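You operate a simulated robot arm through the tools that you are given. There is no shell and no other tool. Be economical: measure what you need, move in short steps, check, and stop when the job is done.

You run a simulated two-armed robot. Do the job below in one go: nothing can be reset, and whatever is moved stays where it is left.

Task
Fold the hand towel and put it away in the Towels drawer.
Fine: shut the drawer.

The check looks at the end state, three seconds after you hand in, the way a careful person would. Anything else that was tipped, shoved, dropped, spilled or broken makes it a failure. Flat cloth is picked up by pressing the open fingertips on it (5 to 10 N) and closing them slowly along it; thin cloth reads only 2 to 8 mm in the jaws.

Robot
Two 7-joint arms with two-finger parallel grippers on one trunk, on a base that drives. Base frame: it is fixed to the floor where the robot stands at the start and does not move with it; the origin is under the middle of the robot, x ahead of it, y to its left, z up; the surface under the hand at the start is at about z = 860. Readings come in mm, degrees, newtons and seconds.
The left shoulder is at the start at [50, 177, 1154], the right one opposite. With the tool pointing down near the work surface each hand reaches from about 220 to 700 mm from the robot's upright axis, wherever it stands, measured 20 degrees to its own side. Places, roughly: inside of the top drawer [600, 100, 700]; top drawer [500, 100, 700]; top of the cream cabinet [600, -200, 900]. Payload 3.43 kg a hand.
The tool frame of a hand sits at the grasp point between the pads (the TCP): z along the fingers, y along the line on which they close. The tips reach 34 mm beyond it. Largest opening 128 mm; finger width 24, thickness 12; the body of the gripper, 48 by 130 mm, starts 96 mm behind the TCP.
Orientation is that of the tool frame in the base frame, as a unit quaternion [x, y, z, w]. With the fingers straight down and closing along the base's y, the tool's x points along the base's -x, its y along +y and its z along -z.

Tools
- The arms move only by the tool drive_tool. It takes "left_moves", "right_moves" or both (then of equal length, played together; a hand with none holds still); each is a list of rows, each a list of 6 numbers: the shift along the base's x, y, z in units of 25 mm (1.0 is 25 mm), then the turn, a rotation vector about the base's x, y, z in units of 4 degrees (1.0 is 4 degrees). In form: [[dx, dy, dz, ax, ay, az], ...]. A call has 1 to 20 rows; each row shifts and turns the commanded pose from where the row before left it. "left_jaw" and "right_jaw" are, for a hand that has rows, the gripper command, from -1 (fully open) to 1 (shut), values between in proportion, set as the call begins (left out, the last holds). A call with a number of a shift or a turn outside -1 to 1 is refused whole. Rows are played at 5 a second. More than 50 mm and 8.6 degrees between two rows, or a gripper value outside its range, and nothing of the call is played. A pose out of reach is approached as far as the arm can. The call stops where the force on the tool passes 40 N (or 10 N more than at its start, if that is more) or the arm is blocked; 0.2 s more then pass. Each finger travels about 108 mm/s and halts on what it meets, pressing with about 37 N; the grip force reading is that of the motor and also rises with nothing between the fingers. The clock runs only during rows and for 0.2 s after the last one: add rows that do not move to give the fingers time. The reply holds the time, the measured pose of the TCP, the force on the tool along the base axes, the opening and the grip force, in the units named above and with some noise, with the torque about the TCP (base axes, N m) and any sound that the robot's microphone picked up.
- Cameras (640 x 400 px; columns grow to the right, rows downward): "scene" is now at [136.6, 28.7, 1286.9]; the picture's right is [0.37, -0.93, 0.00], its down [-0.77, -0.31, -0.56] and it looks along [0.52, 0.21, -0.83] (base axes); focal length 214 px, centre (320, 200). "left" rides on the left gripper at [76, 11, -160] in its tool frame; the picture's right is [-0.15, 0.99, 0.00], its down [-0.88, -0.13, -0.46] and it looks along [-0.45, -0.07, 0.89] (tool axes); focal length 234 px, centre (320, 200). "right" rides on the right gripper at [76, -11, -160] in its tool frame; the picture's right is [0.15, 0.99, 0.00], its down [-0.88, 0.13, -0.46] and it looks along [-0.45, 0.07, 0.89] (tool axes); focal length 234 px, centre (320, 200). There is no depth. A picture from a camera that has moved, and an enlarged one, comes with that camera's place and axes in the base frame and with its lens.
- camera(camera): a new picture of that camera. It takes no simulated time.
- move_column(by): slides the trunk up (or, below 0, down) by that many mm; the arms and the scene camera ride with it, the base frame stays. It gives what a move gives, with no picture.
- roll_base(legs): drives the robot by 1 to 6 legs, each [ahead, turn to the left] in mm and degrees, along the robot's own axes; the way and the turn of a leg run together, so that a leg with both is an arc; at most 1500 mm and 180 degrees a leg. The arms and the cameras ride along, it lands a little off, and it stops where it bumps. It gives what a move gives.
- pan_tilt(pan, tilt): turns the head with the scene camera to pan (to the left, within 80 degrees either way) and tilt (down, from -29 to 69), counted from straight ahead of the robot. It gives what a move gives.
- enlarge(camera, box): a new picture of the part [left, top, right, bottom] of that camera's present view, enlarged. It takes no simulated time.
- finish_job(): hands the job in; it is judged then, once.

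Work in short steps. Places have to be worked out from the pictures, the camera data and where the tool is seen: move nearer, look again, correct. Check each grasp and each placing, and mend what went wrong. You have 120 turns and 88 pictures in all, those below and enlarged ones among them. Open the grippers and draw the arms clear of the work before you hand the job in, unless the task says otherwise; then end with one line.

The tools are called after "Request:" as name(argument=value, ...) on one line, values as JSON. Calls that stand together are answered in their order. drive_tool: Moves the arms, as the interface text tells. Its arguments: {"type":"object","properties":{"left_moves":{"type":"array","items":{"type":"array","items":{"type":"number"}}},"left_jaw":{"type":"number"},"right_moves":{"type":"array","items":{"type":"array","items":{"type":"number"}}},"right_jaw":{"type":"number"}},"required":[]} The other tools are called the same way: move_column (by) slides the trunk up or down; roll_base (legs) drives the base; pan_tilt (pan, tilt) turns the head that bears the scene camera; camera (camera) takes a picture; enlarge (camera, box) takes an enlarged picture of a part of a camera's view; finish_job () hands the job in.

At the start:

```text
time_s: 0.0
left_tcp_pos: [332.7, 289.3, 1151.9]
left_orientation: [0.001, 1.0, 0.0, 0.001]
left_wrist_force: [1.4, 0.2, -0.7]
left_torque: [0.0, 0.0, 0.0]
left_grip_width: 127.9
left_grip_force: 0.0
right_tcp_pos: [372.3, -26.2, 1105.4]
right_orientation: [-0.001, 1.0, 0.0, 0.0]
right_wrist_force: [0.1, -0.4, 0.7]
right_torque: [-0.02, 0.02, -0.01]
right_grip_width: 127.9
right_grip_force: 0.0
trunk travel left (down, up): [-325.0, 76.0]
robot x, y, heading: [4.8, 2.3, -0.2]
head pan, tilt: [21.9, 56.2]
```

scene: 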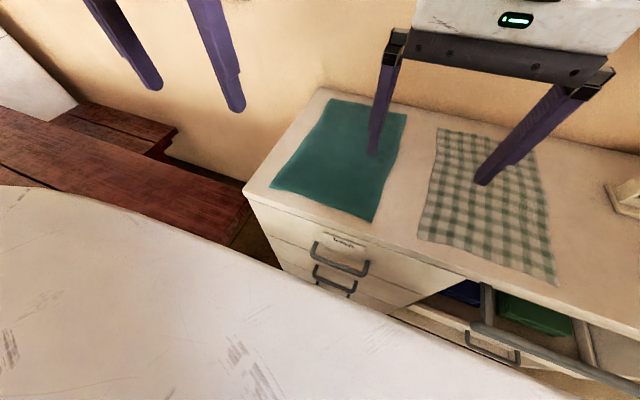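
right: 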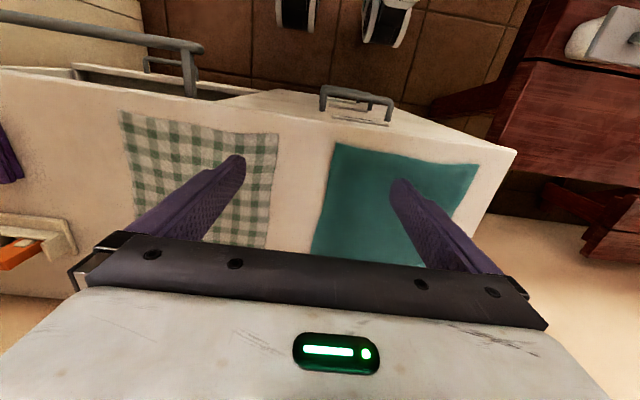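
left: 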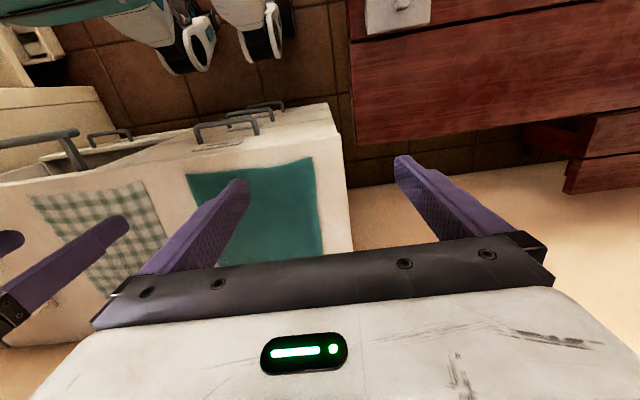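

I start by looking at the label on the drawer and at the two cloths more closely.

Request:
enlarge(camera="scene", box=[230, 80, 430, 310])

Request:
enlarge(camera="scene", box=[400, 100, 640, 400])

```text
1.74 times, centred on (330, 195) of scene
camera zoom: at [136.6, 28.7, 1286.9], right [0.37, -0.93, 0.0], down [-0.77, -0.31, -0.56], along [0.52, 0.21, -0.83], focal length 373 px, centre (303, 209)
```

zoom: 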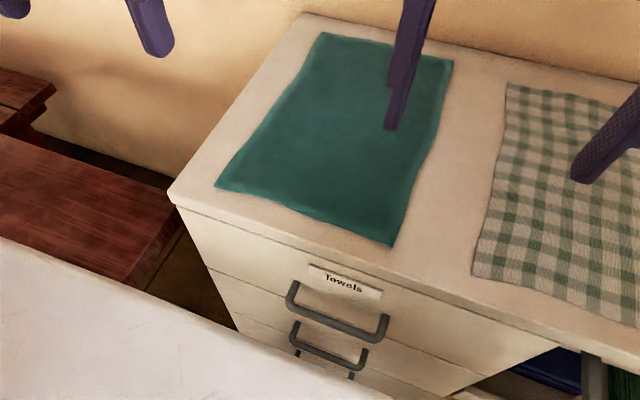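

```text
1.33 times, centred on (520, 250) of scene
camera zoom: at [136.6, 28.7, 1286.9], right [0.37, -0.93, 0.0], down [-0.77, -0.31, -0.56], along [0.52, 0.21, -0.83], focal length 286 px, centre (53, 133)
```

zoom: 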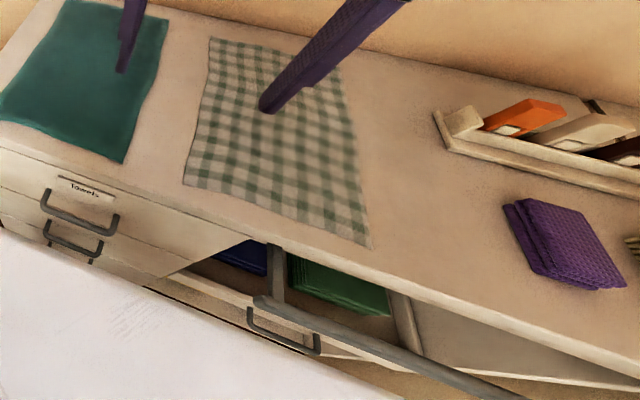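

I'll look around the room to the right and forward to understand the drawers, and zoom on both cloths with the right wrist camera.

Request:
pan_tilt(pan=-25, tilt=56)

Request:
enlarge(camera="right", box=[0, 0, 320, 200])

Request:
enlarge(camera="right", box=[280, 60, 520, 260])

Request:
camera(camera="scene")

```text
time_s: 1.1
left_tcp_pos: [332.3, 290.1, 1151.0]
left_orientation: [0.0, 1.0, -0.001, 0.001]
left_wrist_force: [-0.1, 1.3, -1.3]
left_torque: [-0.03, -0.01, 0.0]
left_grip_width: 128.4
left_grip_force: 0.0
right_tcp_pos: [371.5, -26.9, 1105.8]
right_orientation: [0.0, 1.0, 0.0, 0.0]
right_wrist_force: [-0.9, -0.7, 0.6]
right_torque: [0.02, 0.0, -0.03]
right_grip_width: 127.9
right_grip_force: 0.0
trunk travel left (down, up): [-325.0, 76.0]
robot x, y, heading: [0.8, -1.7, -0.1]
head pan, tilt: [-25.0, 56.0]
```

```text
2.00 times, centred on (160, 100) of right
camera zoom: at [296.9, -39.1, 1263.8], right [-0.15, 0.99, 0.0], down [0.88, 0.13, 0.46], along [0.45, 0.07, -0.89], focal length 468 px, centre (640, 400)
```

zoom: 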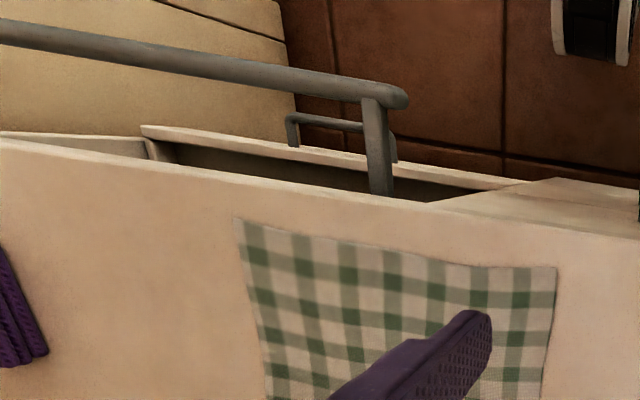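

```text
2.00 times, centred on (400, 160) of right
camera zoom: at [296.9, -39.1, 1263.8], right [-0.15, 0.99, 0.0], down [0.88, 0.13, 0.46], along [0.45, 0.07, -0.89], focal length 468 px, centre (160, 280)
```

zoom: 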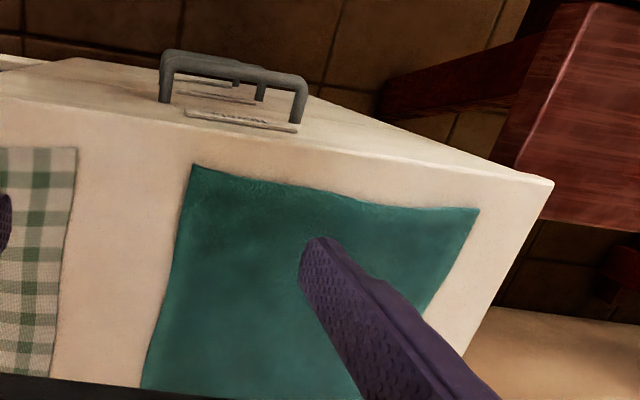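

```text
80 pictures are left
camera scene: at [135.2, -27.8, 1287.1], right [-0.42, -0.91, 0.0], down [-0.75, 0.35, -0.56], along [0.51, -0.24, -0.83], focal length 214 px, centre (320, 200)
```

scene: 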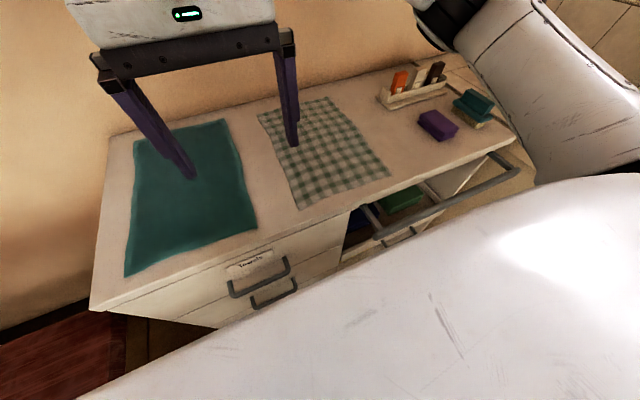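

Two drawers on the left, the top one labelled "Towels"; open shelves with a rail on the right. I back off a bit to see the fronts and shelf content.

Request:
roll_base(legs=[[-350, 0]])

Request:
pan_tilt(pan=0, tilt=40)

Request:
camera(camera="scene")

```text
time_s: 3.4
left_tcp_pos: [-14.6, 289.4, 1151.8]
left_orientation: [-0.001, 1.0, 0.0, 0.0]
left_wrist_force: [0.2, 0.0, 0.6]
left_torque: [0.02, -0.01, 0.0]
left_grip_width: 127.7
left_grip_force: 0.0
right_tcp_pos: [24.0, -26.2, 1105.7]
right_orientation: [0.001, 1.0, 0.0, 0.0]
right_wrist_force: [0.4, -0.3, -0.4]
right_torque: [-0.01, -0.03, -0.04]
right_grip_width: 127.9
right_grip_force: 0.0
trunk travel left (down, up): [-325.0, 76.0]
robot x, y, heading: [-348.2, 0.0, 0.0]
head pan, tilt: [-25.0, 56.0]
```

```text
time_s: 4.3
left_tcp_pos: [-15.2, 288.2, 1152.2]
left_orientation: [0.0, 1.0, -0.001, 0.0]
left_wrist_force: [0.0, -1.5, 0.1]
left_torque: [-0.02, -0.02, 0.0]
left_grip_width: 128.1
left_grip_force: 0.1
right_tcp_pos: [25.0, -26.1, 1105.6]
right_orientation: [0.0, 1.0, 0.0, -0.001]
right_wrist_force: [0.5, -0.5, 0.0]
right_torque: [-0.04, -0.01, -0.03]
right_grip_width: 128.1
right_grip_force: 0.1
trunk travel left (down, up): [-325.0, 76.0]
robot x, y, heading: [-346.7, -1.3, -0.0]
head pan, tilt: [0.0, 40.0]
```

```text
79 pictures are left
camera scene: at [-191.2, 2.1, 1309.0], right [0.0, -1.0, 0.0], down [-0.64, 0.0, -0.77], along [0.77, 0.0, -0.64], focal length 214 px, centre (320, 200)
```

scene: 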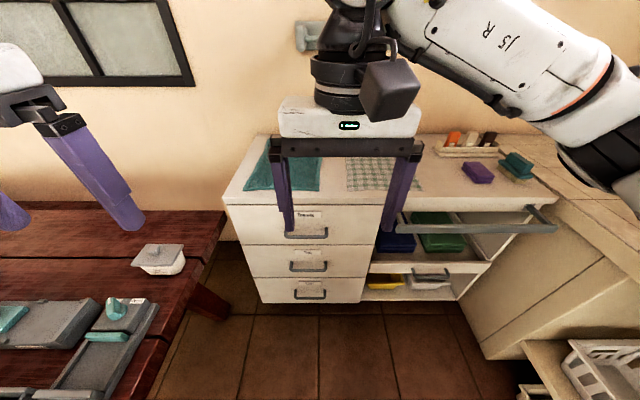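

Request:
enlarge(camera="scene", box=[220, 180, 400, 310])

Request:
enlarge(camera="scene", box=[350, 190, 560, 310])

```text
3.08 times, centred on (310, 245) of scene
camera zoom: at [-191.2, 2.1, 1309.0], right [0.0, -1.0, 0.0], down [-0.64, 0.0, -0.77], along [0.77, 0.0, -0.64], focal length 660 px, centre (351, 62)
```

zoom: 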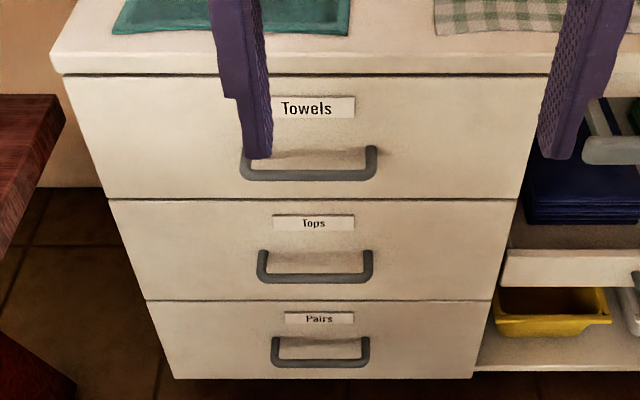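

```text
3.05 times, centred on (455, 250) of scene
camera zoom: at [-191.2, 2.1, 1309.0], right [0.0, -1.0, 0.0], down [-0.64, 0.0, -0.77], along [0.77, 0.0, -0.64], focal length 654 px, centre (-91, 48)
```

zoom: 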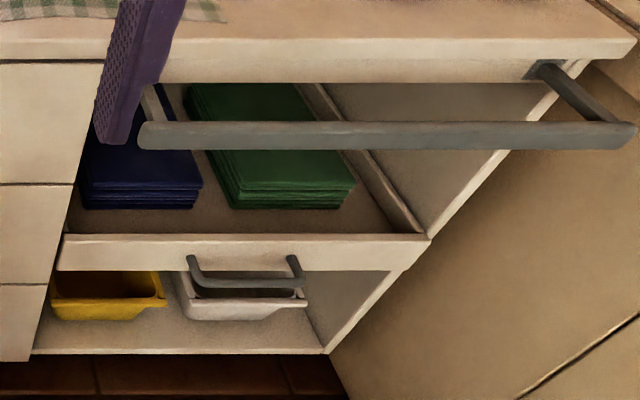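

The teal plain towel is the hand towel (the checked one is a tea towel); "Towels" is the top left drawer. Plan: pinch the towel along its mid line with both hands, lift so it drapes in half, lay it down doubled near the front edge, then open the drawer and carry it in. I drive back ahead first and turn both hands so they close along x.

Request:
roll_base(legs=[[385, 0]])

Request:
drive_tool(left_moves=[[0.5, 0, 0, 0, 0, -1], [0.5, 0, 0, 0, 0, -1], [0.5, 0, 0, 0, 0, -1], [0.5, 0, 0, 0, 0, -1], [0.5, 0, 0, 0, 0, -1], [0.5, 0, 0, 0, 0, -1], [0.5, 0, 0, 0, 0, -1], [0.5, 0, 0, 0, 0, -1], [0.5, 0, 0, 0, 0, -1], [0.5, 0, 0, 0, 0, -1], [0.5, 0, 0, 0, 0, -1], [0, 0, 0, 0, 0, -1], [0, 0, 0, 0, 0, -1], [0, 0, 0, 0, 0, -1], [0, 0, 0, 0, 0, -1], [0, 0, 0, 0, 0, -1], [0, 0, 0, 0, 0, -1], [0, 0, 0, 0, 0, -1], [0, 0, 0, 0, 0, -1], [0, 0, 0, 0, 0, -1]], right_moves=[[0.5, 0, 0, 0, 0, 1], [0.5, 0, 0, 0, 0, 1], [0.5, 0, 0, 0, 0, 1], [0.5, 0, 0, 0, 0, 1], [0.5, 0, 0, 0, 0, 1], [0.5, 0, 0, 0, 0, 1], [0.5, 0, 0, 0, 0, 1], [0.5, 0, 0, 0, 0, 1], [0, 0, 0, 0, 0, 1], [0, 0, 0, 0, 0, 1], [0, 0, 0, 0, 0, 1], [0, 0, 0, 0, 0, 1], [0, 0, 0, 0, 0, 1], [0, 0, 0, 0, 0, 1], [0, 0, 0, 0, 0, 1], [0, 0, 0, 0, 0, 1], [0, 0, 0, 0, 0, 1], [0, 0, 0, 0, 0, 1], [0, 0, 0, 0, 0, 1], [0, 0, 0, 0, 0, 1]])

Request:
pan_tilt(pan=15, tilt=50)

Request:
camera(camera="scene")

```text
time_s: 6.8
left_tcp_pos: [362.5, 285.5, 1152.3]
left_orientation: [0.002, 1.0, -0.001, 0.001]
left_wrist_force: [0.0, -1.3, 0.1]
left_torque: [0.02, -0.01, -0.02]
left_grip_width: 128.0
left_grip_force: 0.1
right_tcp_pos: [398.7, -29.7, 1106.0]
right_orientation: [0.003, 1.0, 0.0, 0.0]
right_wrist_force: [0.0, 0.7, -0.2]
right_torque: [-0.01, -0.03, 0.0]
right_grip_width: 127.9
right_grip_force: 0.0
trunk travel left (down, up): [-325.0, 76.0]
robot x, y, heading: [26.0, 2.0, -0.5]
head pan, tilt: [0.0, 40.0]
stopped in leg 1: the robot was blocked; the commanded pose is now the measured one
```

```text
time_s: 11.0
left_tcp_pos: [499.9, 286.6, 1150.7]
left_orientation: [0.646, 0.764, 0.0, 0.0]
left_wrist_force: [0.5, 0.1, -0.1]
left_torque: [-0.02, 0.03, -0.03]
left_grip_width: 127.9
left_grip_force: 0.1
right_tcp_pos: [500.2, -28.9, 1105.3]
right_orientation: [-0.498, 0.867, 0.0, 0.0]
right_wrist_force: [0.0, 0.3, -0.6]
right_torque: [0.0, -0.01, -0.01]
right_grip_width: 127.9
right_grip_force: 0.2
right hand out of reach, approached as far as the arm can: row 16, 17, 18, 19, 20
trunk travel left (down, up): [-325.0, 76.0]
robot x, y, heading: [30.1, -3.6, -0.1]
head pan, tilt: [0.0, 40.0]
```

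```text
time_s: 11.8
left_tcp_pos: [500.4, 286.1, 1151.5]
left_orientation: [0.644, 0.765, -0.001, 0.0]
left_wrist_force: [0.3, -0.1, 0.3]
left_torque: [-0.01, 0.0, 0.0]
left_grip_width: 128.0
left_grip_force: 0.1
right_tcp_pos: [501.7, -28.8, 1105.9]
right_orientation: [-0.498, 0.867, 0.0, 0.0]
right_wrist_force: [-0.5, -0.3, -0.6]
right_torque: [-0.01, -0.02, -0.01]
right_grip_width: 128.1
right_grip_force: 0.2
trunk travel left (down, up): [-325.0, 76.0]
robot x, y, heading: [26.4, -2.5, -0.2]
head pan, tilt: [15.0, 50.0]
```

```text
76 pictures are left
camera scene: at [174.4, 20.2, 1294.9], right [0.25, -0.97, 0.0], down [-0.74, -0.19, -0.64], along [0.62, 0.16, -0.77], focal length 214 px, centre (320, 200)
```

scene: 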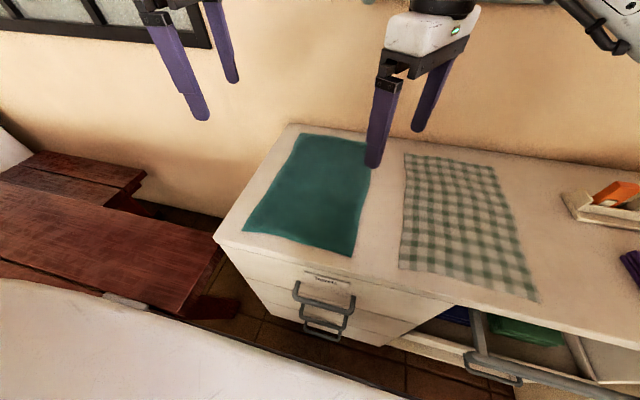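

The base reached its stop at x≈26 (nothing visibly disturbed). The right wrist limits that way round, so I turn it the other way; the left needs its last 10°. I move both over the mid line at x≈600.

Request:
drive_tool(right_moves=[[0.2, 0, 0, 0, 0, -1], [0.2, 0, 0, 0, 0, -1], [0.2, 0, 0, 0, 0, -1], [0.2, 0, 0, 0, 0, -1], [0.2, 0, 0, 0, 0, -1], [0.2, 0, 0, 0, 0, -1], [0.2, 0, 0, 0, 0, -1], [0.2, 0, 0, 0, 0, -1], [0.2, 0, 0, 0, 0, -1], [0.2, 0, 0, 0, 0, -1], [0, 0, 0, 0, 0, -1], [0, 0, 0, 0, 0, -1], [0, 0, 0, 0, 0, -1], [0, 0, 0, 0, 0, -1], [0, 0, 0, 0, 0, -1], [0, 0, 0, 0, 0, -1], [0, 0, 0, 0, 0, -1], [0, 0, 0, 0, 0, -1], [0, 0, 0, 0, 0, -1], [0, 0, 0, 0, 0, -1]], left_moves=[[0.2, -0.2, 0, 0, 0, -1], [0.2, -0.2, 0, 0, 0, -1], [0.2, -0.2, 0, 0, 0, -0.5], [0.2, -0.2, 0, 0, 0, 0], [0.2, -0.2, 0, 0, 0, 0], [0.2, -0.2, 0, 0, 0, 0], [0.2, -0.2, 0, 0, 0, 0], [0.2, -0.2, 0, 0, 0, 0], [0.2, -0.2, 0, 0, 0, 0], [0.2, -0.2, 0, 0, 0, 0], [0.2, 0, -0.2, 0, 0, 0], [0.2, 0, -0.2, 0, 0, 0], [0.2, 0, -0.2, 0, 0, 0], [0.2, 0, -0.2, 0, 0, 0], [0.2, 0, -0.2, 0, 0, 0], [0.2, 0, -0.2, 0, 0, 0], [0.2, 0, -0.2, 0, 0, 0], [0.2, 0, -0.2, 0, 0, 0], [0.2, 0, -0.2, 0, 0, 0], [0.2, 0, -0.2, 0, 0, 0]])

Request:
drive_tool(right_moves=[[0.2, 0.2, 0, 0, 0, -1], [0.2, 0.2, 0, 0, 0, -1], [0.2, 0.2, 0, 0, 0, -1], [0.2, 0.2, 0, 0, 0, -1], [0.2, 0.2, 0, 0, 0, -1], [0.2, 0.2, 0, 0, 0, -1], [0.2, 0.2, 0, 0, 0, -1], [0.2, 0.2, 0, 0, 0, -1], [0.2, 0.2, 0, 0, 0, -1], [0.2, 0.2, 0, 0, 0, -1], [0, 0.2, 0, 0, 0, -1], [0, 0.2, 0, 0, 0, -1], [0, 0.2, 0, 0, 0, -1], [0, 0.1, 0, 0, 0, -1], [0, 0.1, 0, 0, 0, -1], [0, 0, 0, 0, 0, -1], [0, 0, 0, 0, 0, -1], [0, 0, 0, 0, 0, -0.5]])

```text
time_s: 16.0
left_tcp_pos: [563.6, 238.5, 1135.2]
left_orientation: [0.709, 0.705, 0.0, 0.001]
left_wrist_force: [-0.3, 0.2, -0.5]
left_torque: [0.04, -0.01, 0.0]
left_grip_width: 127.9
left_grip_force: 0.0
left hand out of reach, approached as far as the arm can: row 13, 15, 16, 17, 18, 19, 20
right_tcp_pos: [551.0, -28.8, 1107.3]
right_orientation: [0.177, 0.984, 0.0, 0.0]
right_wrist_force: [-0.3, 0.7, 0.2]
right_torque: [-0.02, -0.01, -0.01]
right_grip_width: 127.8
right_grip_force: 0.0
trunk travel left (down, up): [-325.0, 76.0]
robot x, y, heading: [27.9, -2.0, -0.4]
head pan, tilt: [15.0, 50.0]
```

```text
time_s: 20.0
left_tcp_pos: [563.8, 239.9, 1135.0]
left_orientation: [0.709, 0.705, 0.0, 0.0]
left_wrist_force: [-0.6, -0.6, -0.9]
left_torque: [0.01, 0.02, 0.03]
left_grip_width: 128.1
left_grip_force: 0.0
right_tcp_pos: [616.0, -19.4, 1109.1]
right_orientation: [0.731, 0.682, 0.008, -0.009]
right_wrist_force: [0.4, 0.0, 0.3]
right_torque: [-0.01, 0.0, 0.02]
right_grip_width: 128.1
right_grip_force: 0.1
right hand out of reach, approached as far as the arm can: row 10, 12, 15, 17
trunk travel left (down, up): [-325.0, 76.0]
robot x, y, heading: [26.4, -0.5, -0.2]
head pan, tilt: [15.0, 50.0]
stopped in row 18 (right hand): the arm was blocked; the commanded pose is now the measured one
```

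High up the reach is short; both hands are turned properly. I lower both toward the cloth (z≈960) and centre them at x≈600, y≈40 / 225.

Request:
drive_tool(left_moves=[[0, 0, -0.8, 0, 0, 0], [0, 0, -0.8, 0, 0, 0], [0, -0.1, -0.8, 0, 0, 0], [0.2, -0.1, -0.8, 0, 0, 0], [0.2, -0.1, -0.8, 0, 0, 0], [0.2, -0.1, -0.8, 0, 0, 0], [0.2, -0.1, -0.8, 0, 0, 0], [0.2, -0.1, -0.8, 0, 0, 0], [0.3, 0, -0.6, 0, 0, 0]], right_moves=[[-0.2, 0.2, -0.7, 0, 0, 0], [-0.2, 0.2, -0.7, 0, 0, 0], [-0.2, 0.3, -0.7, 0, 0, 0], [0, 0.3, -0.7, 0, 0, 0], [0, 0.3, -0.7, 0, 0, 0.3], [0, 0.3, -0.7, 0, 0, 0.3], [0, 0.3, -0.7, 0, 0, 0.2], [0, 0.3, -0.6, 0, 0, 0], [0, 0.2, -0.5, 0, 0, 0]])

Request:
camera(camera="scene")

Request:
camera(camera="left")

```text
time_s: 22.0
left_tcp_pos: [581.1, 234.1, 963.2]
left_orientation: [0.709, 0.705, 0.0, 0.003]
left_wrist_force: [-0.2, -0.9, 0.4]
left_torque: [-0.02, -0.01, 0.02]
left_grip_width: 127.7
left_grip_force: 0.1
left hand out of reach, approached as far as the arm can: row 8, 9
right_tcp_pos: [598.8, 41.6, 960.0]
right_orientation: [0.71, 0.704, 0.007, -0.008]
right_wrist_force: [-0.3, 0.4, -0.4]
right_torque: [0.0, -0.02, 0.03]
right_grip_width: 128.3
right_grip_force: 0.1
trunk travel left (down, up): [-325.0, 76.0]
robot x, y, heading: [27.7, -3.7, -0.4]
head pan, tilt: [15.0, 50.0]
```

```text
75 pictures are left
camera scene: at [174.4, 20.4, 1294.9], right [0.25, -0.97, 0.0], down [-0.74, -0.19, -0.64], along [0.62, 0.16, -0.77], focal length 214 px, centre (320, 200)
```

scene: 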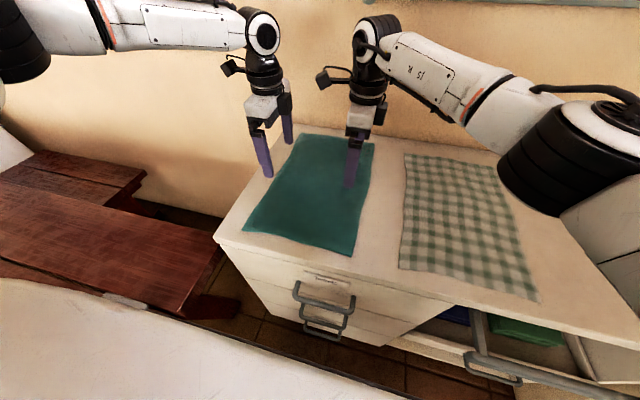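

```text
74 pictures are left
camera left: at [592.6, 309.7, 1121.9], right [0.99, -0.15, 0.0], down [-0.14, -0.88, 0.46], along [-0.07, -0.45, -0.89], focal length 234 px, centre (320, 200)
```

left: 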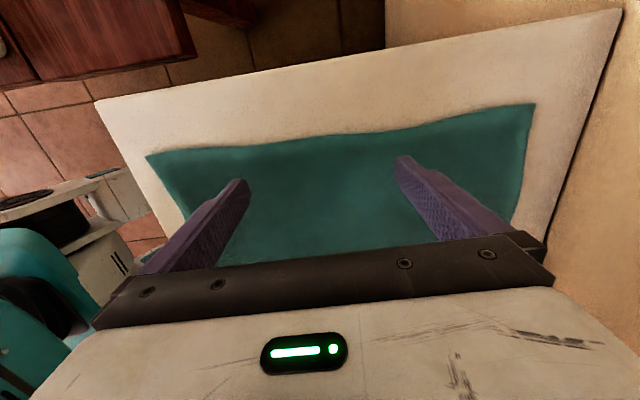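

Left cam puts the towel's left edge from (384,262) to (808,255), so the mid line is x≈596. I descend 50 mm with both and read.

Request:
drive_tool(left_moves=[[0, 0, -0.7, 0, 0, 0], [0, 0, -0.7, 0, 0, 0], [0, 0, -0.6, 0, 0, 0]], right_moves=[[-0.1, 0, -0.7, 0, 0, 0], [-0.1, 0, -0.7, 0, 0, 0], [0, 0, -0.6, 0, 0, 0]])

```text
time_s: 22.8
left_tcp_pos: [571.1, 240.5, 915.3]
left_orientation: [0.709, 0.705, -0.001, 0.002]
left_wrist_force: [-0.1, 0.0, -0.2]
left_torque: [0.0, 0.01, 0.02]
left_grip_width: 128.0
left_grip_force: 0.0
left hand out of reach, approached as far as the arm can: row 1, 2, 3
right_tcp_pos: [594.9, 41.2, 909.7]
right_orientation: [0.71, 0.704, 0.007, -0.008]
right_wrist_force: [0.0, -0.2, -0.1]
right_torque: [-0.02, -0.03, 0.0]
right_grip_width: 127.9
right_grip_force: 0.0
trunk travel left (down, up): [-325.0, 76.0]
robot x, y, heading: [27.0, -0.6, -0.6]
head pan, tilt: [15.0, 50.0]
```

The left arm's reach shrinks low down; I raise the hands 120 mm and lower the trunk by 120 mm so the shoulders are nearer.

Request:
drive_tool(left_moves=[[0, 0, 0.8, 0, 0, 0], [0, 0, 0.8, 0, 0, 0], [0, 0, 0.8, 0, 0, 0], [0, 0, 0.8, 0, 0, 0], [0, 0, 0.8, 0, 0, 0], [0, 0, 0.8, 0, 0, 0]], right_moves=[[0, 0, 0.8, 0, 0, 0], [0, 0, 0.8, 0, 0, 0], [0, 0, 0.8, 0, 0, 0], [0, 0, 0.8, 0, 0, 0], [0, 0, 0.8, 0, 0, 0], [0, 0, 0.8, 0, 0, 0]])

Request:
move_column(by=-110)

```text
time_s: 24.2
left_tcp_pos: [570.4, 239.8, 1035.5]
left_orientation: [0.709, 0.705, -0.001, 0.001]
left_wrist_force: [0.0, -1.2, 0.3]
left_torque: [0.02, -0.01, 0.03]
left_grip_width: 127.7
left_grip_force: 0.0
right_tcp_pos: [594.0, 41.7, 1031.2]
right_orientation: [0.71, 0.705, 0.007, -0.009]
right_wrist_force: [-0.2, 0.7, -0.4]
right_torque: [-0.01, -0.03, 0.02]
right_grip_width: 128.2
right_grip_force: 0.0
trunk travel left (down, up): [-325.0, 76.0]
robot x, y, heading: [28.2, 2.8, -0.3]
head pan, tilt: [15.0, 50.0]
```

```text
time_s: 25.6
left_tcp_pos: [571.8, 239.9, 924.7]
left_orientation: [0.709, 0.706, -0.001, 0.001]
left_wrist_force: [0.5, -1.1, -0.6]
left_torque: [0.03, 0.0, -0.03]
left_grip_width: 127.7
left_grip_force: 0.0
right_tcp_pos: [592.4, 43.1, 920.8]
right_orientation: [0.709, 0.705, 0.006, -0.009]
right_wrist_force: [-0.4, 0.7, -0.1]
right_torque: [0.01, 0.01, 0.03]
right_grip_width: 127.8
right_grip_force: 0.2
trunk travel left (down, up): [-215.0, 186.0]
robot x, y, heading: [32.5, -1.9, -0.4]
head pan, tilt: [15.0, 50.0]
```

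Now I bring the left to x≈594, y≈228, set both jaws to ~50 mm, and descend close to the cloth.

Request:
drive_tool(left_moves=[[0.3, -0.2, 0, 0, 0, 0], [0.3, -0.2, 0, 0, 0, 0], [0.3, -0.1, 0, 0, 0, 0], [0, 0, -0.3, 0, 0, 0], [0, 0, -0.3, 0, 0, 0]], right_moves=[[0, 0, 0, 0, 0, 0], [0, 0, 0, 0, 0, 0], [0, 0, 0, 0, 0, 0], [0, 0, -0.3, 0, 0, 0], [0, 0, -0.2, 0, 0, 0]], left_jaw=0.2, right_jaw=0.2)

Request:
camera(camera="left")

Request:
camera(camera="right")

```text
time_s: 26.8
left_tcp_pos: [584.0, 230.9, 909.4]
left_orientation: [0.708, 0.706, 0.0, 0.001]
left_wrist_force: [0.1, 0.6, -0.2]
left_torque: [0.0, -0.01, 0.0]
left_grip_width: 51.5
left_grip_force: 0.0
left hand out of reach, approached as far as the arm can: row 3
right_tcp_pos: [592.5, 41.1, 907.4]
right_orientation: [0.709, 0.705, 0.007, -0.008]
right_wrist_force: [0.6, -0.5, -0.1]
right_torque: [-0.05, 0.0, 0.0]
right_grip_width: 51.3
right_grip_force: 0.0
trunk travel left (down, up): [-215.0, 186.0]
robot x, y, heading: [29.3, -2.8, -0.1]
head pan, tilt: [15.0, 50.0]
```

```text
73 pictures are left
camera left: at [595.9, 306.2, 1068.2], right [0.99, -0.15, 0.0], down [-0.13, -0.88, 0.46], along [-0.07, -0.45, -0.89], focal length 234 px, centre (320, 200)
```

left: 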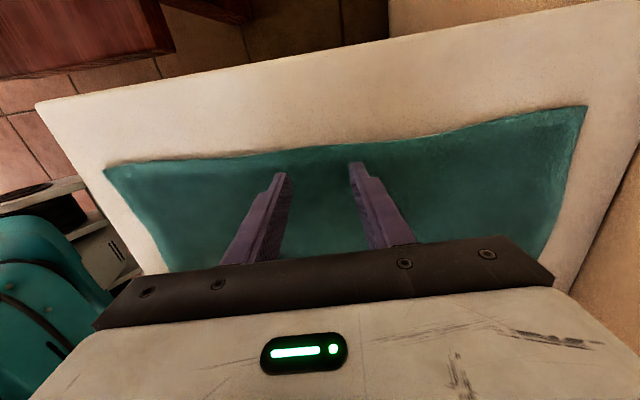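

```text
72 pictures are left
camera right: at [584.1, 113.7, 1066.8], right [0.99, 0.14, 0.0], down [0.13, -0.89, 0.44], along [0.06, -0.43, -0.9], focal length 234 px, centre (320, 200)
```

right: 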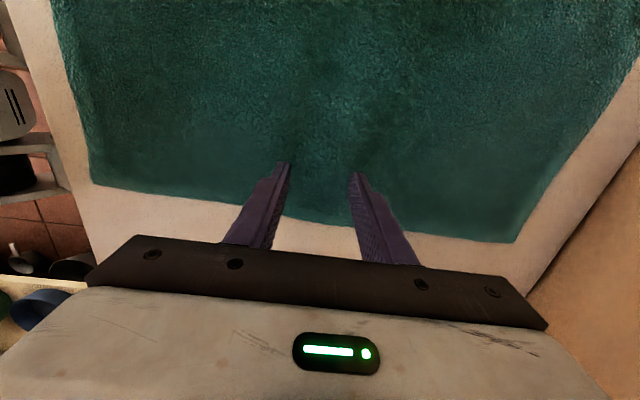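

Terry texture confirms the hand towel. I try turning the left back by 16° to gain reach, and go to x≈592 with both.

Request:
drive_tool(left_moves=[[0, 0, 0, 0, 0, 1], [0, 0, 0, 0, 0, 1], [0, 0, 0, 0, 0, 1], [0.1, 0, 0, 0, 0, 1], [0.2, 0, 0, 0, 0, 0]])

```text
time_s: 28.0
left_tcp_pos: [587.9, 232.8, 908.1]
left_orientation: [0.603, 0.798, -0.002, 0.003]
left_wrist_force: [-0.2, -0.8, 0.1]
left_torque: [0.02, 0.0, 0.02]
left_grip_width: 51.3
left_grip_force: 0.0
left hand out of reach, approached as far as the arm can: row 5
right_tcp_pos: [593.6, 41.8, 907.4]
right_orientation: [0.71, 0.704, 0.006, -0.009]
right_wrist_force: [0.6, 0.3, 0.1]
right_torque: [-0.01, 0.03, 0.04]
right_grip_width: 50.9
right_grip_force: 0.1
trunk travel left (down, up): [-215.0, 186.0]
robot x, y, heading: [30.5, 0.0, -0.6]
head pan, tilt: [15.0, 50.0]
```

Good enough. Now gentle descent: 10 mm, then check the forces.

Request:
drive_tool(left_moves=[[0, 0, -0.2, 0, 0, 0], [0, 0, -0.1, 0, 0, 0], [0, 0, -0.1, 0, 0, 0]], right_moves=[[0, 0, -0.2, 0, 0, 0], [0, 0, -0.1, 0, 0, 0], [0, 0, -0.1, 0, 0, 0]])

```text
time_s: 28.8
left_tcp_pos: [587.0, 234.9, 899.2]
left_orientation: [0.604, 0.797, 0.001, 0.002]
left_wrist_force: [0.2, -0.1, -0.4]
left_torque: [0.02, -0.03, 0.0]
left_grip_width: 51.2
left_grip_force: 0.1
right_tcp_pos: [593.3, 40.3, 898.2]
right_orientation: [0.709, 0.705, 0.008, -0.008]
right_wrist_force: [0.7, 0.1, 4.3]
right_torque: [-0.01, 0.01, 0.0]
right_grip_width: 51.0
right_grip_force: 0.1
trunk travel left (down, up): [-215.0, 186.0]
robot x, y, heading: [29.3, -1.3, -0.3]
head pan, tilt: [15.0, 50.0]
```

The right already touches (4.3 N). I press the left 2–3 mm further and the right 1 mm.

Request:
drive_tool(left_moves=[[0, 0, -0.06, 0, 0, 0], [0, 0, -0.06, 0, 0, 0]], right_moves=[[0, 0, -0.02, 0, 0, 0], [0, 0, -0.02, 0, 0, 0]])

```text
time_s: 29.4
left_tcp_pos: [586.3, 234.3, 897.2]
left_orientation: [0.604, 0.797, 0.0, 0.003]
left_wrist_force: [1.1, 0.1, 4.5]
left_torque: [0.04, 0.0, -0.03]
left_grip_width: 51.1
left_grip_force: 0.0
right_tcp_pos: [593.2, 41.6, 896.6]
right_orientation: [0.71, 0.704, 0.009, -0.008]
right_wrist_force: [2.4, 0.2, 8.5]
right_torque: [0.03, -0.09, 0.01]
right_grip_width: 51.3
right_grip_force: 0.0
trunk travel left (down, up): [-215.0, 186.0]
robot x, y, heading: [29.4, 0.7, -0.3]
head pan, tilt: [15.0, 50.0]
```

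Contact forces are 4.5 and 8.5 N; I close slowly in steps.

Request:
drive_tool(left_moves=[[0, 0, -0.04, 0, 0, 0], [0, 0, 0, 0, 0, 0]], right_moves=[[0, 0, 0, 0, 0, 0], [0, 0, 0, 0, 0, 0]], left_jaw=0.45, right_jaw=0.45)

Request:
drive_tool(left_moves=[[0, 0, 0, 0, 0, 0], [0, 0, 0, 0, 0, 0]], right_moves=[[0, 0, 0, 0, 0, 0], [0, 0, 0, 0, 0, 0]], left_jaw=0.7, right_jaw=0.7)

Request:
drive_tool(left_moves=[[0, 0, 0, 0, 0, 0], [0, 0, 0, 0, 0, 0], [0, 0, 0, 0, 0, 0]], right_moves=[[0, 0, 0, 0, 0, 0], [0, 0, 0, 0, 0, 0], [0, 0, 0, 0, 0, 0]], left_jaw=1, right_jaw=1)

Request:
camera(camera="left")

Request:
camera(camera="right")

```text
time_s: 30.0
left_tcp_pos: [586.3, 233.9, 897.1]
left_orientation: [0.604, 0.797, 0.0, 0.004]
left_wrist_force: [0.7, -1.7, 7.6]
left_torque: [-0.05, -0.02, 0.0]
left_grip_width: 34.4
left_grip_force: 0.1
right_tcp_pos: [592.8, 42.1, 896.5]
right_orientation: [0.709, 0.705, 0.008, -0.008]
right_wrist_force: [-0.7, 1.3, 9.5]
right_torque: [0.04, 0.01, 0.01]
right_grip_width: 34.1
right_grip_force: 0.1
trunk travel left (down, up): [-215.0, 186.0]
robot x, y, heading: [30.7, 3.3, -0.2]
head pan, tilt: [15.0, 50.0]
```

```text
time_s: 30.6
left_tcp_pos: [586.4, 233.0, 896.3]
left_orientation: [0.604, 0.797, 0.0, 0.004]
left_wrist_force: [0.6, -2.5, 8.3]
left_torque: [-0.05, -0.01, 0.03]
left_grip_width: 18.5
left_grip_force: 0.1
right_tcp_pos: [591.4, 41.9, 898.0]
right_orientation: [0.709, 0.705, 0.008, -0.008]
right_wrist_force: [-0.3, 2.8, 8.1]
right_torque: [0.06, 0.02, -0.03]
right_grip_width: 18.5
right_grip_force: 0.0
trunk travel left (down, up): [-215.0, 186.0]
robot x, y, heading: [27.7, -0.6, -0.2]
head pan, tilt: [15.0, 50.0]
```

```text
time_s: 31.4
left_tcp_pos: [586.0, 233.2, 897.1]
left_orientation: [0.604, 0.797, 0.001, 0.004]
left_wrist_force: [-0.1, -4.2, 10.6]
left_torque: [-0.12, -0.04, -0.02]
left_grip_width: 4.8
left_grip_force: 36.9
right_tcp_pos: [591.1, 41.4, 898.1]
right_orientation: [0.709, 0.705, 0.008, -0.008]
right_wrist_force: [-0.8, 4.1, 9.9]
right_torque: [0.09, 0.0, -0.06]
right_grip_width: 6.6
right_grip_force: 37.2
trunk travel left (down, up): [-215.0, 186.0]
robot x, y, heading: [31.5, -1.6, -0.1]
head pan, tilt: [15.0, 50.0]
```

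```text
71 pictures are left
camera left: at [575.4, 309.7, 1056.3], right [0.99, 0.13, 0.01], down [0.11, -0.88, 0.46], along [0.06, -0.46, -0.89], focal length 234 px, centre (320, 200)
```

left: 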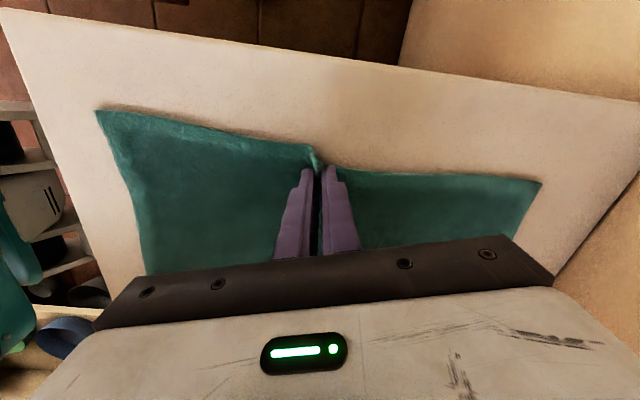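

```text
70 pictures are left
camera right: at [582.6, 112.9, 1057.2], right [0.99, 0.14, 0.0], down [0.12, -0.89, 0.44], along [0.06, -0.43, -0.9], focal length 234 px, centre (320, 200)
```

right: 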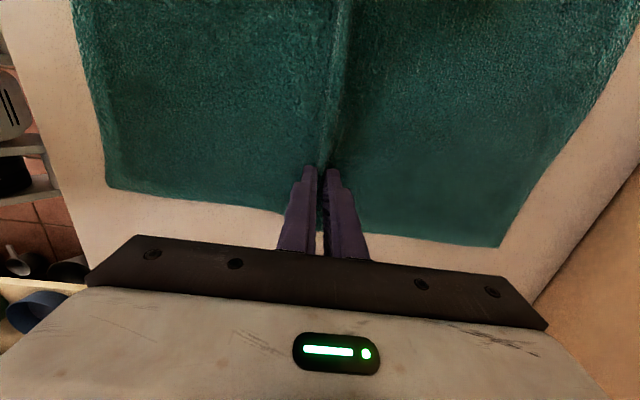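

Both pinched a clean ridge along the mid line (4.8 and 6.6 mm). I lift using the trunk, so the halves hang down.

Request:
move_column(by=90)

Request:
move_column(by=95)

Request:
camera(camera="scene")

```text
time_s: 32.6
left_tcp_pos: [588.7, 234.4, 985.5]
left_orientation: [0.604, 0.797, 0.0, 0.002]
left_wrist_force: [-0.2, -2.6, 0.0]
left_torque: [-0.06, -0.02, -0.05]
left_grip_width: 4.7
left_grip_force: 37.3
right_tcp_pos: [593.0, 42.1, 985.9]
right_orientation: [0.709, 0.705, 0.007, -0.008]
right_wrist_force: [-0.6, 3.7, -0.1]
right_torque: [0.1, -0.01, -0.01]
right_grip_width: 6.3
right_grip_force: 36.9
trunk travel left (down, up): [-305.0, 96.0]
robot x, y, heading: [26.3, -1.3, -0.4]
head pan, tilt: [15.0, 50.0]
```

```text
time_s: 33.9
left_tcp_pos: [587.7, 234.5, 1080.1]
left_orientation: [0.604, 0.797, -0.001, 0.002]
left_wrist_force: [0.5, -1.7, 0.2]
left_torque: [-0.06, 0.0, -0.05]
left_grip_width: 4.7
left_grip_force: 37.1
right_tcp_pos: [594.0, 42.8, 1080.1]
right_orientation: [0.71, 0.704, 0.006, -0.008]
right_wrist_force: [0.2, 2.4, -0.9]
right_torque: [0.09, -0.01, 0.01]
right_grip_width: 6.2
right_grip_force: 36.7
trunk travel left (down, up): [-400.0, 1.0]
robot x, y, heading: [28.6, -3.0, -0.4]
head pan, tilt: [15.0, 50.0]
```

```text
69 pictures are left
camera scene: at [174.6, 20.4, 1369.8], right [0.25, -0.97, 0.0], down [-0.74, -0.19, -0.64], along [0.62, 0.16, -0.77], focal length 214 px, centre (320, 200)
```

scene: 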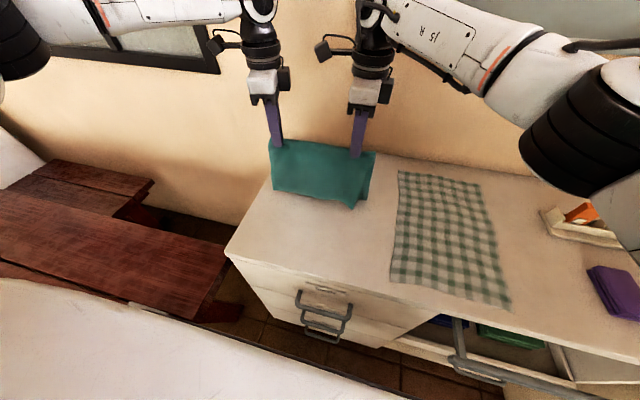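

The towel hangs doubled between the hands. I lay it down toward the robot on an arc, the hem staying near x≈590; first half then look.

Request:
drive_tool(left_moves=[[0, 0, -0.3, 0, 0, 0], [-0.93, 0, -0.06, 0, 0, 0], [-0.91, 0, -0.17, 0, 0, 0], [-0.87, 0, -0.28, 0, 0, 0], [-0.86, 0, -0.38, 0, 0, 0], [-0.79, 0, -0.49, 0, 0, 0], [-0.73, 0, -0.58, 0, 0, 0]], right_moves=[[0, 0, -0.3, 0, 0, 0], [-0.93, 0, -0.06, 0, 0, 0], [-0.91, 0, -0.17, 0, 0, 0], [-0.87, 0, -0.28, 0, 0, 0], [-0.86, 0, -0.38, 0, 0, 0], [-0.79, 0, -0.49, 0, 0, 0], [-0.73, 0, -0.58, 0, 0, 0]])

Request:
camera(camera="scene")

```text
time_s: 35.5
left_tcp_pos: [458.9, 233.6, 1025.2]
left_orientation: [0.604, 0.797, -0.001, 0.003]
left_wrist_force: [-0.2, -2.6, -0.5]
left_torque: [-0.11, 0.04, -0.04]
left_grip_width: 4.6
left_grip_force: 36.5
right_tcp_pos: [465.8, 41.5, 1023.9]
right_orientation: [0.71, 0.704, 0.007, -0.008]
right_wrist_force: [1.0, 2.4, -0.1]
right_torque: [0.09, -0.01, 0.0]
right_grip_width: 6.1
right_grip_force: 36.7
trunk travel left (down, up): [-400.0, 1.0]
robot x, y, heading: [27.6, 1.4, -0.4]
head pan, tilt: [15.0, 50.0]
```

```text
68 pictures are left
camera scene: at [174.2, 20.3, 1369.9], right [0.25, -0.97, 0.0], down [-0.74, -0.19, -0.64], along [0.62, 0.16, -0.77], focal length 214 px, centre (320, 200)
```

scene: 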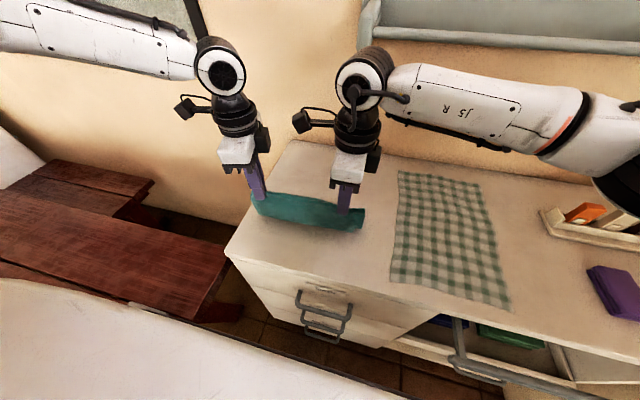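

Looks fine. I finish the arc.

Request:
drive_tool(left_moves=[[-0.6, 0, -0.66, 0, 0, 0], [-0.5, 0, -0.74, 0, 0, 0], [-0.4, 0, -0.8, 0, 0, 0], [-0.3, 0, -0.85, 0, 0, 0], [-0.2, 0, -0.85, 0, 0, 0], [-0.1, 0, -0.8, 0, 0, 0]], right_moves=[[-0.65, 0, -0.66, 0, 0, 0], [-0.55, 0, -0.74, 0, 0, 0], [-0.45, 0, -0.8, 0, 0, 0], [-0.35, 0, -0.85, 0, 0, 0], [-0.2, 0, -0.85, 0, 0, 0], [-0.1, 0, -0.8, 0, 0, 0]])

Request:
camera(camera="left")

Request:
camera(camera="right")

```text
time_s: 36.9
left_tcp_pos: [407.4, 235.0, 906.6]
left_orientation: [0.604, 0.797, 0.0, 0.002]
left_wrist_force: [-0.1, -0.5, 1.3]
left_torque: [-0.08, -0.01, -0.01]
left_grip_width: 4.7
left_grip_force: 36.7
right_tcp_pos: [409.6, 42.4, 908.5]
right_orientation: [0.71, 0.704, 0.008, -0.008]
right_wrist_force: [-0.6, 1.9, 3.8]
right_torque: [0.04, -0.09, 0.0]
right_grip_width: 6.3
right_grip_force: 37.3
trunk travel left (down, up): [-400.0, 1.0]
robot x, y, heading: [26.8, -3.9, -0.1]
head pan, tilt: [15.0, 50.0]
```

```text
67 pictures are left
camera left: at [396.7, 310.2, 1065.7], right [0.99, 0.13, 0.0], down [0.11, -0.88, 0.46], along [0.06, -0.45, -0.89], focal length 234 px, centre (320, 200)
```

left: 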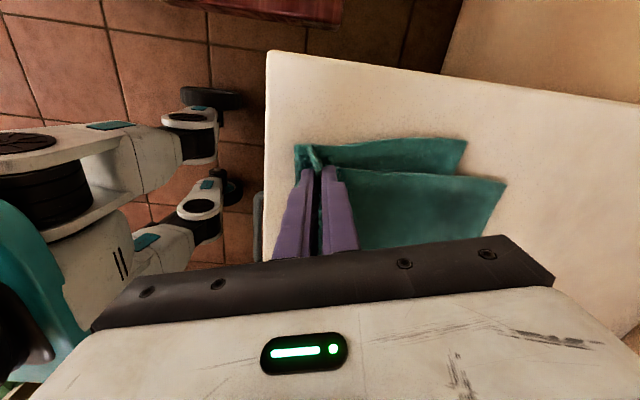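

```text
66 pictures are left
camera right: at [399.1, 114.1, 1068.8], right [0.99, 0.14, 0.0], down [0.13, -0.89, 0.44], along [0.06, -0.43, -0.9], focal length 234 px, centre (320, 200)
```

right: 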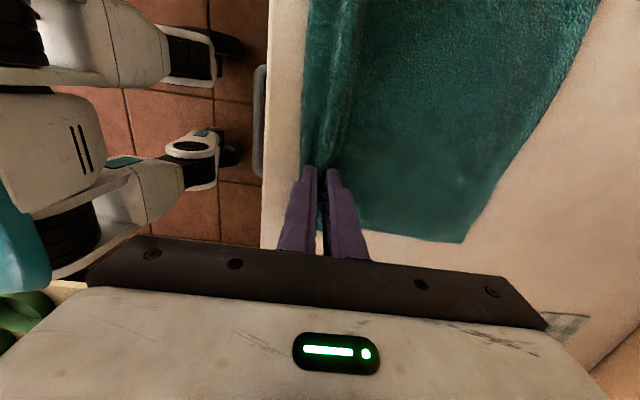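

The towel lies doubled with the fold at x≈395. I release gently and lift off.

Request:
drive_tool(left_moves=[[0, 0, 0, 0, 0, 0], [0, 0, 0, 0, 0, 0], [0, 0, 0.4, 0, 0, 0], [0, 0, 0.8, 0, 0, 0], [0, 0, 1, 0, 0, 0], [0, 0, 1, 0, 0, 0], [0, 0, 1, 0, 0, 0]], right_moves=[[0, 0, 0, 0, 0, 0], [0, 0, 0, 0, 0, 0], [0, 0, 0.4, 0, 0, 0], [0, 0, 0.8, 0, 0, 0], [0, 0, 1, 0, 0, 0], [0, 0, 1, 0, 0, 0], [0, 0, 1, 0, 0, 0]], left_jaw=0.5, right_jaw=0.5)

Request:
camera(camera="scene")

Request:
camera(camera="left")

```text
time_s: 38.5
left_tcp_pos: [407.6, 232.4, 1011.9]
left_orientation: [0.604, 0.797, -0.001, 0.002]
left_wrist_force: [-0.6, 0.6, -0.1]
left_torque: [0.01, -0.03, 0.01]
left_grip_width: 32.0
left_grip_force: 0.0
right_tcp_pos: [408.6, 41.2, 1012.7]
right_orientation: [0.709, 0.705, 0.008, -0.008]
right_wrist_force: [0.4, -0.3, 0.4]
right_torque: [-0.02, 0.0, 0.04]
right_grip_width: 31.9
right_grip_force: 0.1
trunk travel left (down, up): [-400.0, 1.0]
robot x, y, heading: [30.7, -0.1, -0.3]
head pan, tilt: [15.0, 50.0]
```

```text
65 pictures are left
camera scene: at [173.9, 20.2, 1369.9], right [0.25, -0.97, 0.0], down [-0.74, -0.19, -0.64], along [0.62, 0.16, -0.77], focal length 214 px, centre (320, 200)
```

scene: 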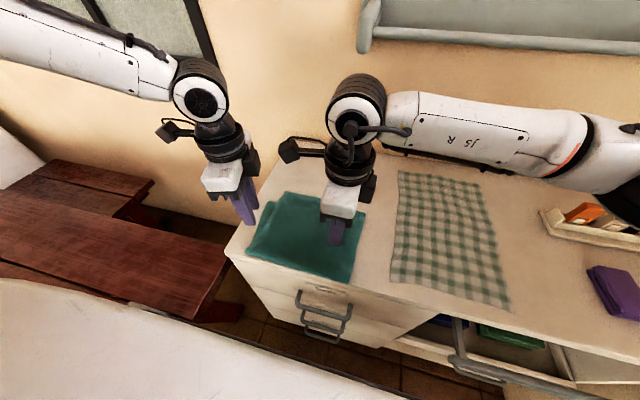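

```text
64 pictures are left
camera left: at [397.7, 310.3, 1171.8], right [0.99, 0.13, 0.0], down [0.11, -0.88, 0.46], along [0.06, -0.45, -0.89], focal length 234 px, centre (320, 200)
```

left: 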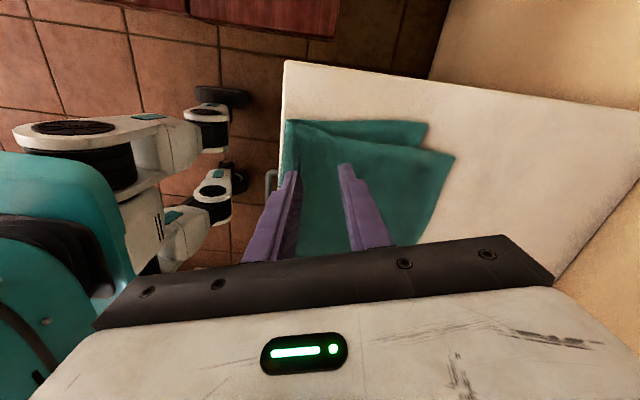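

Folded neatly, fold edge near x≈360 at the table front, all on top. Now the drawer: I back off 250 mm, keeping the hands high.

Request:
drive_tool(left_moves=[[0, 0, 1, 0, 0, 0], [0, 0, 1, 0, 0, 0], [0, 0, 1, 0, 0, 0]], right_moves=[[0, 0, 0.8, 0, 0, 0], [0, 0, 0.8, 0, 0, 0], [0, 0, 0.8, 0, 0, 0]], right_jaw=0)

Request:
roll_base(legs=[[-260, 0]])

Request:
drive_tool(right_moves=[[0, 0, 0, 0, -1, 0], [0, 0, 0, 0, -1, 0], [0, 0, 0, 0, -1, 0], [0, 0, 0, 0, -1, 0], [0, 0, 0, 0, -1, 0], [0, 0, 0, 0, -1, 0], [0, 0, 0, 0, -1, 0], [0, 0, 0, 0, -1, 0], [0, 0, 0, 0, -1, 0], [0, 0, 0, 0, -1, 0], [0, 0, 0, 0, -1, 0], [0, 0, 0, 0, -1, 0], [0, 0, 0, 0, -1, 0], [0, 0, 0, 0, -1, 0], [0, 0, 0, 0, -1, 0], [0, 0, 0, 0, -1, 0], [0, 0, 0, 0, -1, 0], [0, 0, 0, 0, -1, 0], [0, 0, 0, 0, -1, 0], [0, 0, 0, 0, -1, 0]])

Request:
pan_tilt(pan=5, tilt=45)

Request:
camera(camera="scene")

```text
time_s: 39.3
left_tcp_pos: [405.6, 234.5, 1088.3]
left_orientation: [0.604, 0.797, -0.001, 0.002]
left_wrist_force: [0.4, -0.6, 0.3]
left_torque: [0.01, 0.01, -0.02]
left_grip_width: 32.1
left_grip_force: 0.2
right_tcp_pos: [408.2, 41.9, 1071.6]
right_orientation: [0.709, 0.705, 0.007, -0.008]
right_wrist_force: [0.5, -0.4, -0.4]
right_torque: [0.0, -0.03, -0.02]
right_grip_width: 64.0
right_grip_force: 0.1
trunk travel left (down, up): [-400.0, 1.0]
robot x, y, heading: [29.7, 1.3, -0.6]
head pan, tilt: [15.0, 50.0]
```

```text
time_s: 41.2
left_tcp_pos: [147.3, 235.0, 1086.5]
left_orientation: [0.604, 0.797, -0.001, 0.002]
left_wrist_force: [-0.1, 0.6, -0.8]
left_torque: [0.01, 0.0, -0.02]
left_grip_width: 31.9
left_grip_force: 0.1
right_tcp_pos: [149.2, 43.1, 1070.9]
right_orientation: [0.709, 0.705, 0.007, -0.009]
right_wrist_force: [-0.5, -0.6, -0.5]
right_torque: [-0.03, 0.02, 0.0]
right_grip_width: 64.0
right_grip_force: 0.0
trunk travel left (down, up): [-400.0, 1.0]
robot x, y, heading: [-229.5, 0.4, -0.4]
head pan, tilt: [15.0, 50.0]
```

```text
time_s: 45.6
left_tcp_pos: [147.2, 235.4, 1086.6]
left_orientation: [0.604, 0.797, 0.0, 0.002]
left_wrist_force: [0.4, 0.4, 0.1]
left_torque: [-0.01, 0.02, 0.0]
left_grip_width: 32.2
left_grip_force: 0.1
right_tcp_pos: [169.3, 17.1, 1071.7]
right_orientation: [0.569, 0.525, 0.444, 0.45]
right_wrist_force: [0.2, 0.2, 0.4]
right_torque: [0.02, 0.05, 0.01]
right_grip_width: 63.8
right_grip_force: 0.1
right hand out of reach, approached as far as the arm can: row 20
trunk travel left (down, up): [-400.0, 1.0]
robot x, y, heading: [-229.7, -0.5, -0.5]
head pan, tilt: [15.0, 50.0]
stopped in row 20 (right hand): the arm was blocked; the commanded pose is now the measured one
```

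```text
time_s: 46.3
left_tcp_pos: [147.0, 235.1, 1087.9]
left_orientation: [0.604, 0.797, 0.0, 0.002]
left_wrist_force: [-0.4, 0.0, -0.5]
left_torque: [-0.02, 0.02, 0.04]
left_grip_width: 32.0
left_grip_force: 0.0
right_tcp_pos: [167.3, 18.8, 1071.4]
right_orientation: [0.569, 0.523, 0.445, 0.452]
right_wrist_force: [-0.6, 1.0, 0.0]
right_torque: [-0.02, 0.0, -0.01]
right_grip_width: 64.0
right_grip_force: 0.0
trunk travel left (down, up): [-400.0, 1.0]
robot x, y, heading: [-233.0, -0.2, -0.6]
head pan, tilt: [5.0, 45.0]
```

```text
63 pictures are left
camera scene: at [-78.5, 8.8, 1376.8], right [0.08, -1.0, 0.0], down [-0.7, -0.06, -0.71], along [0.7, 0.06, -0.71], focal length 214 px, centre (320, 200)
```

scene: 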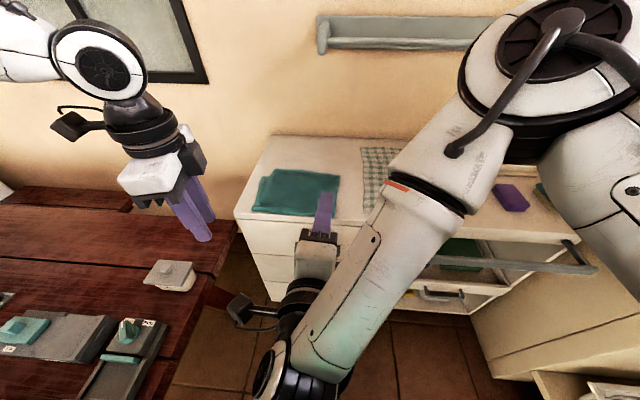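

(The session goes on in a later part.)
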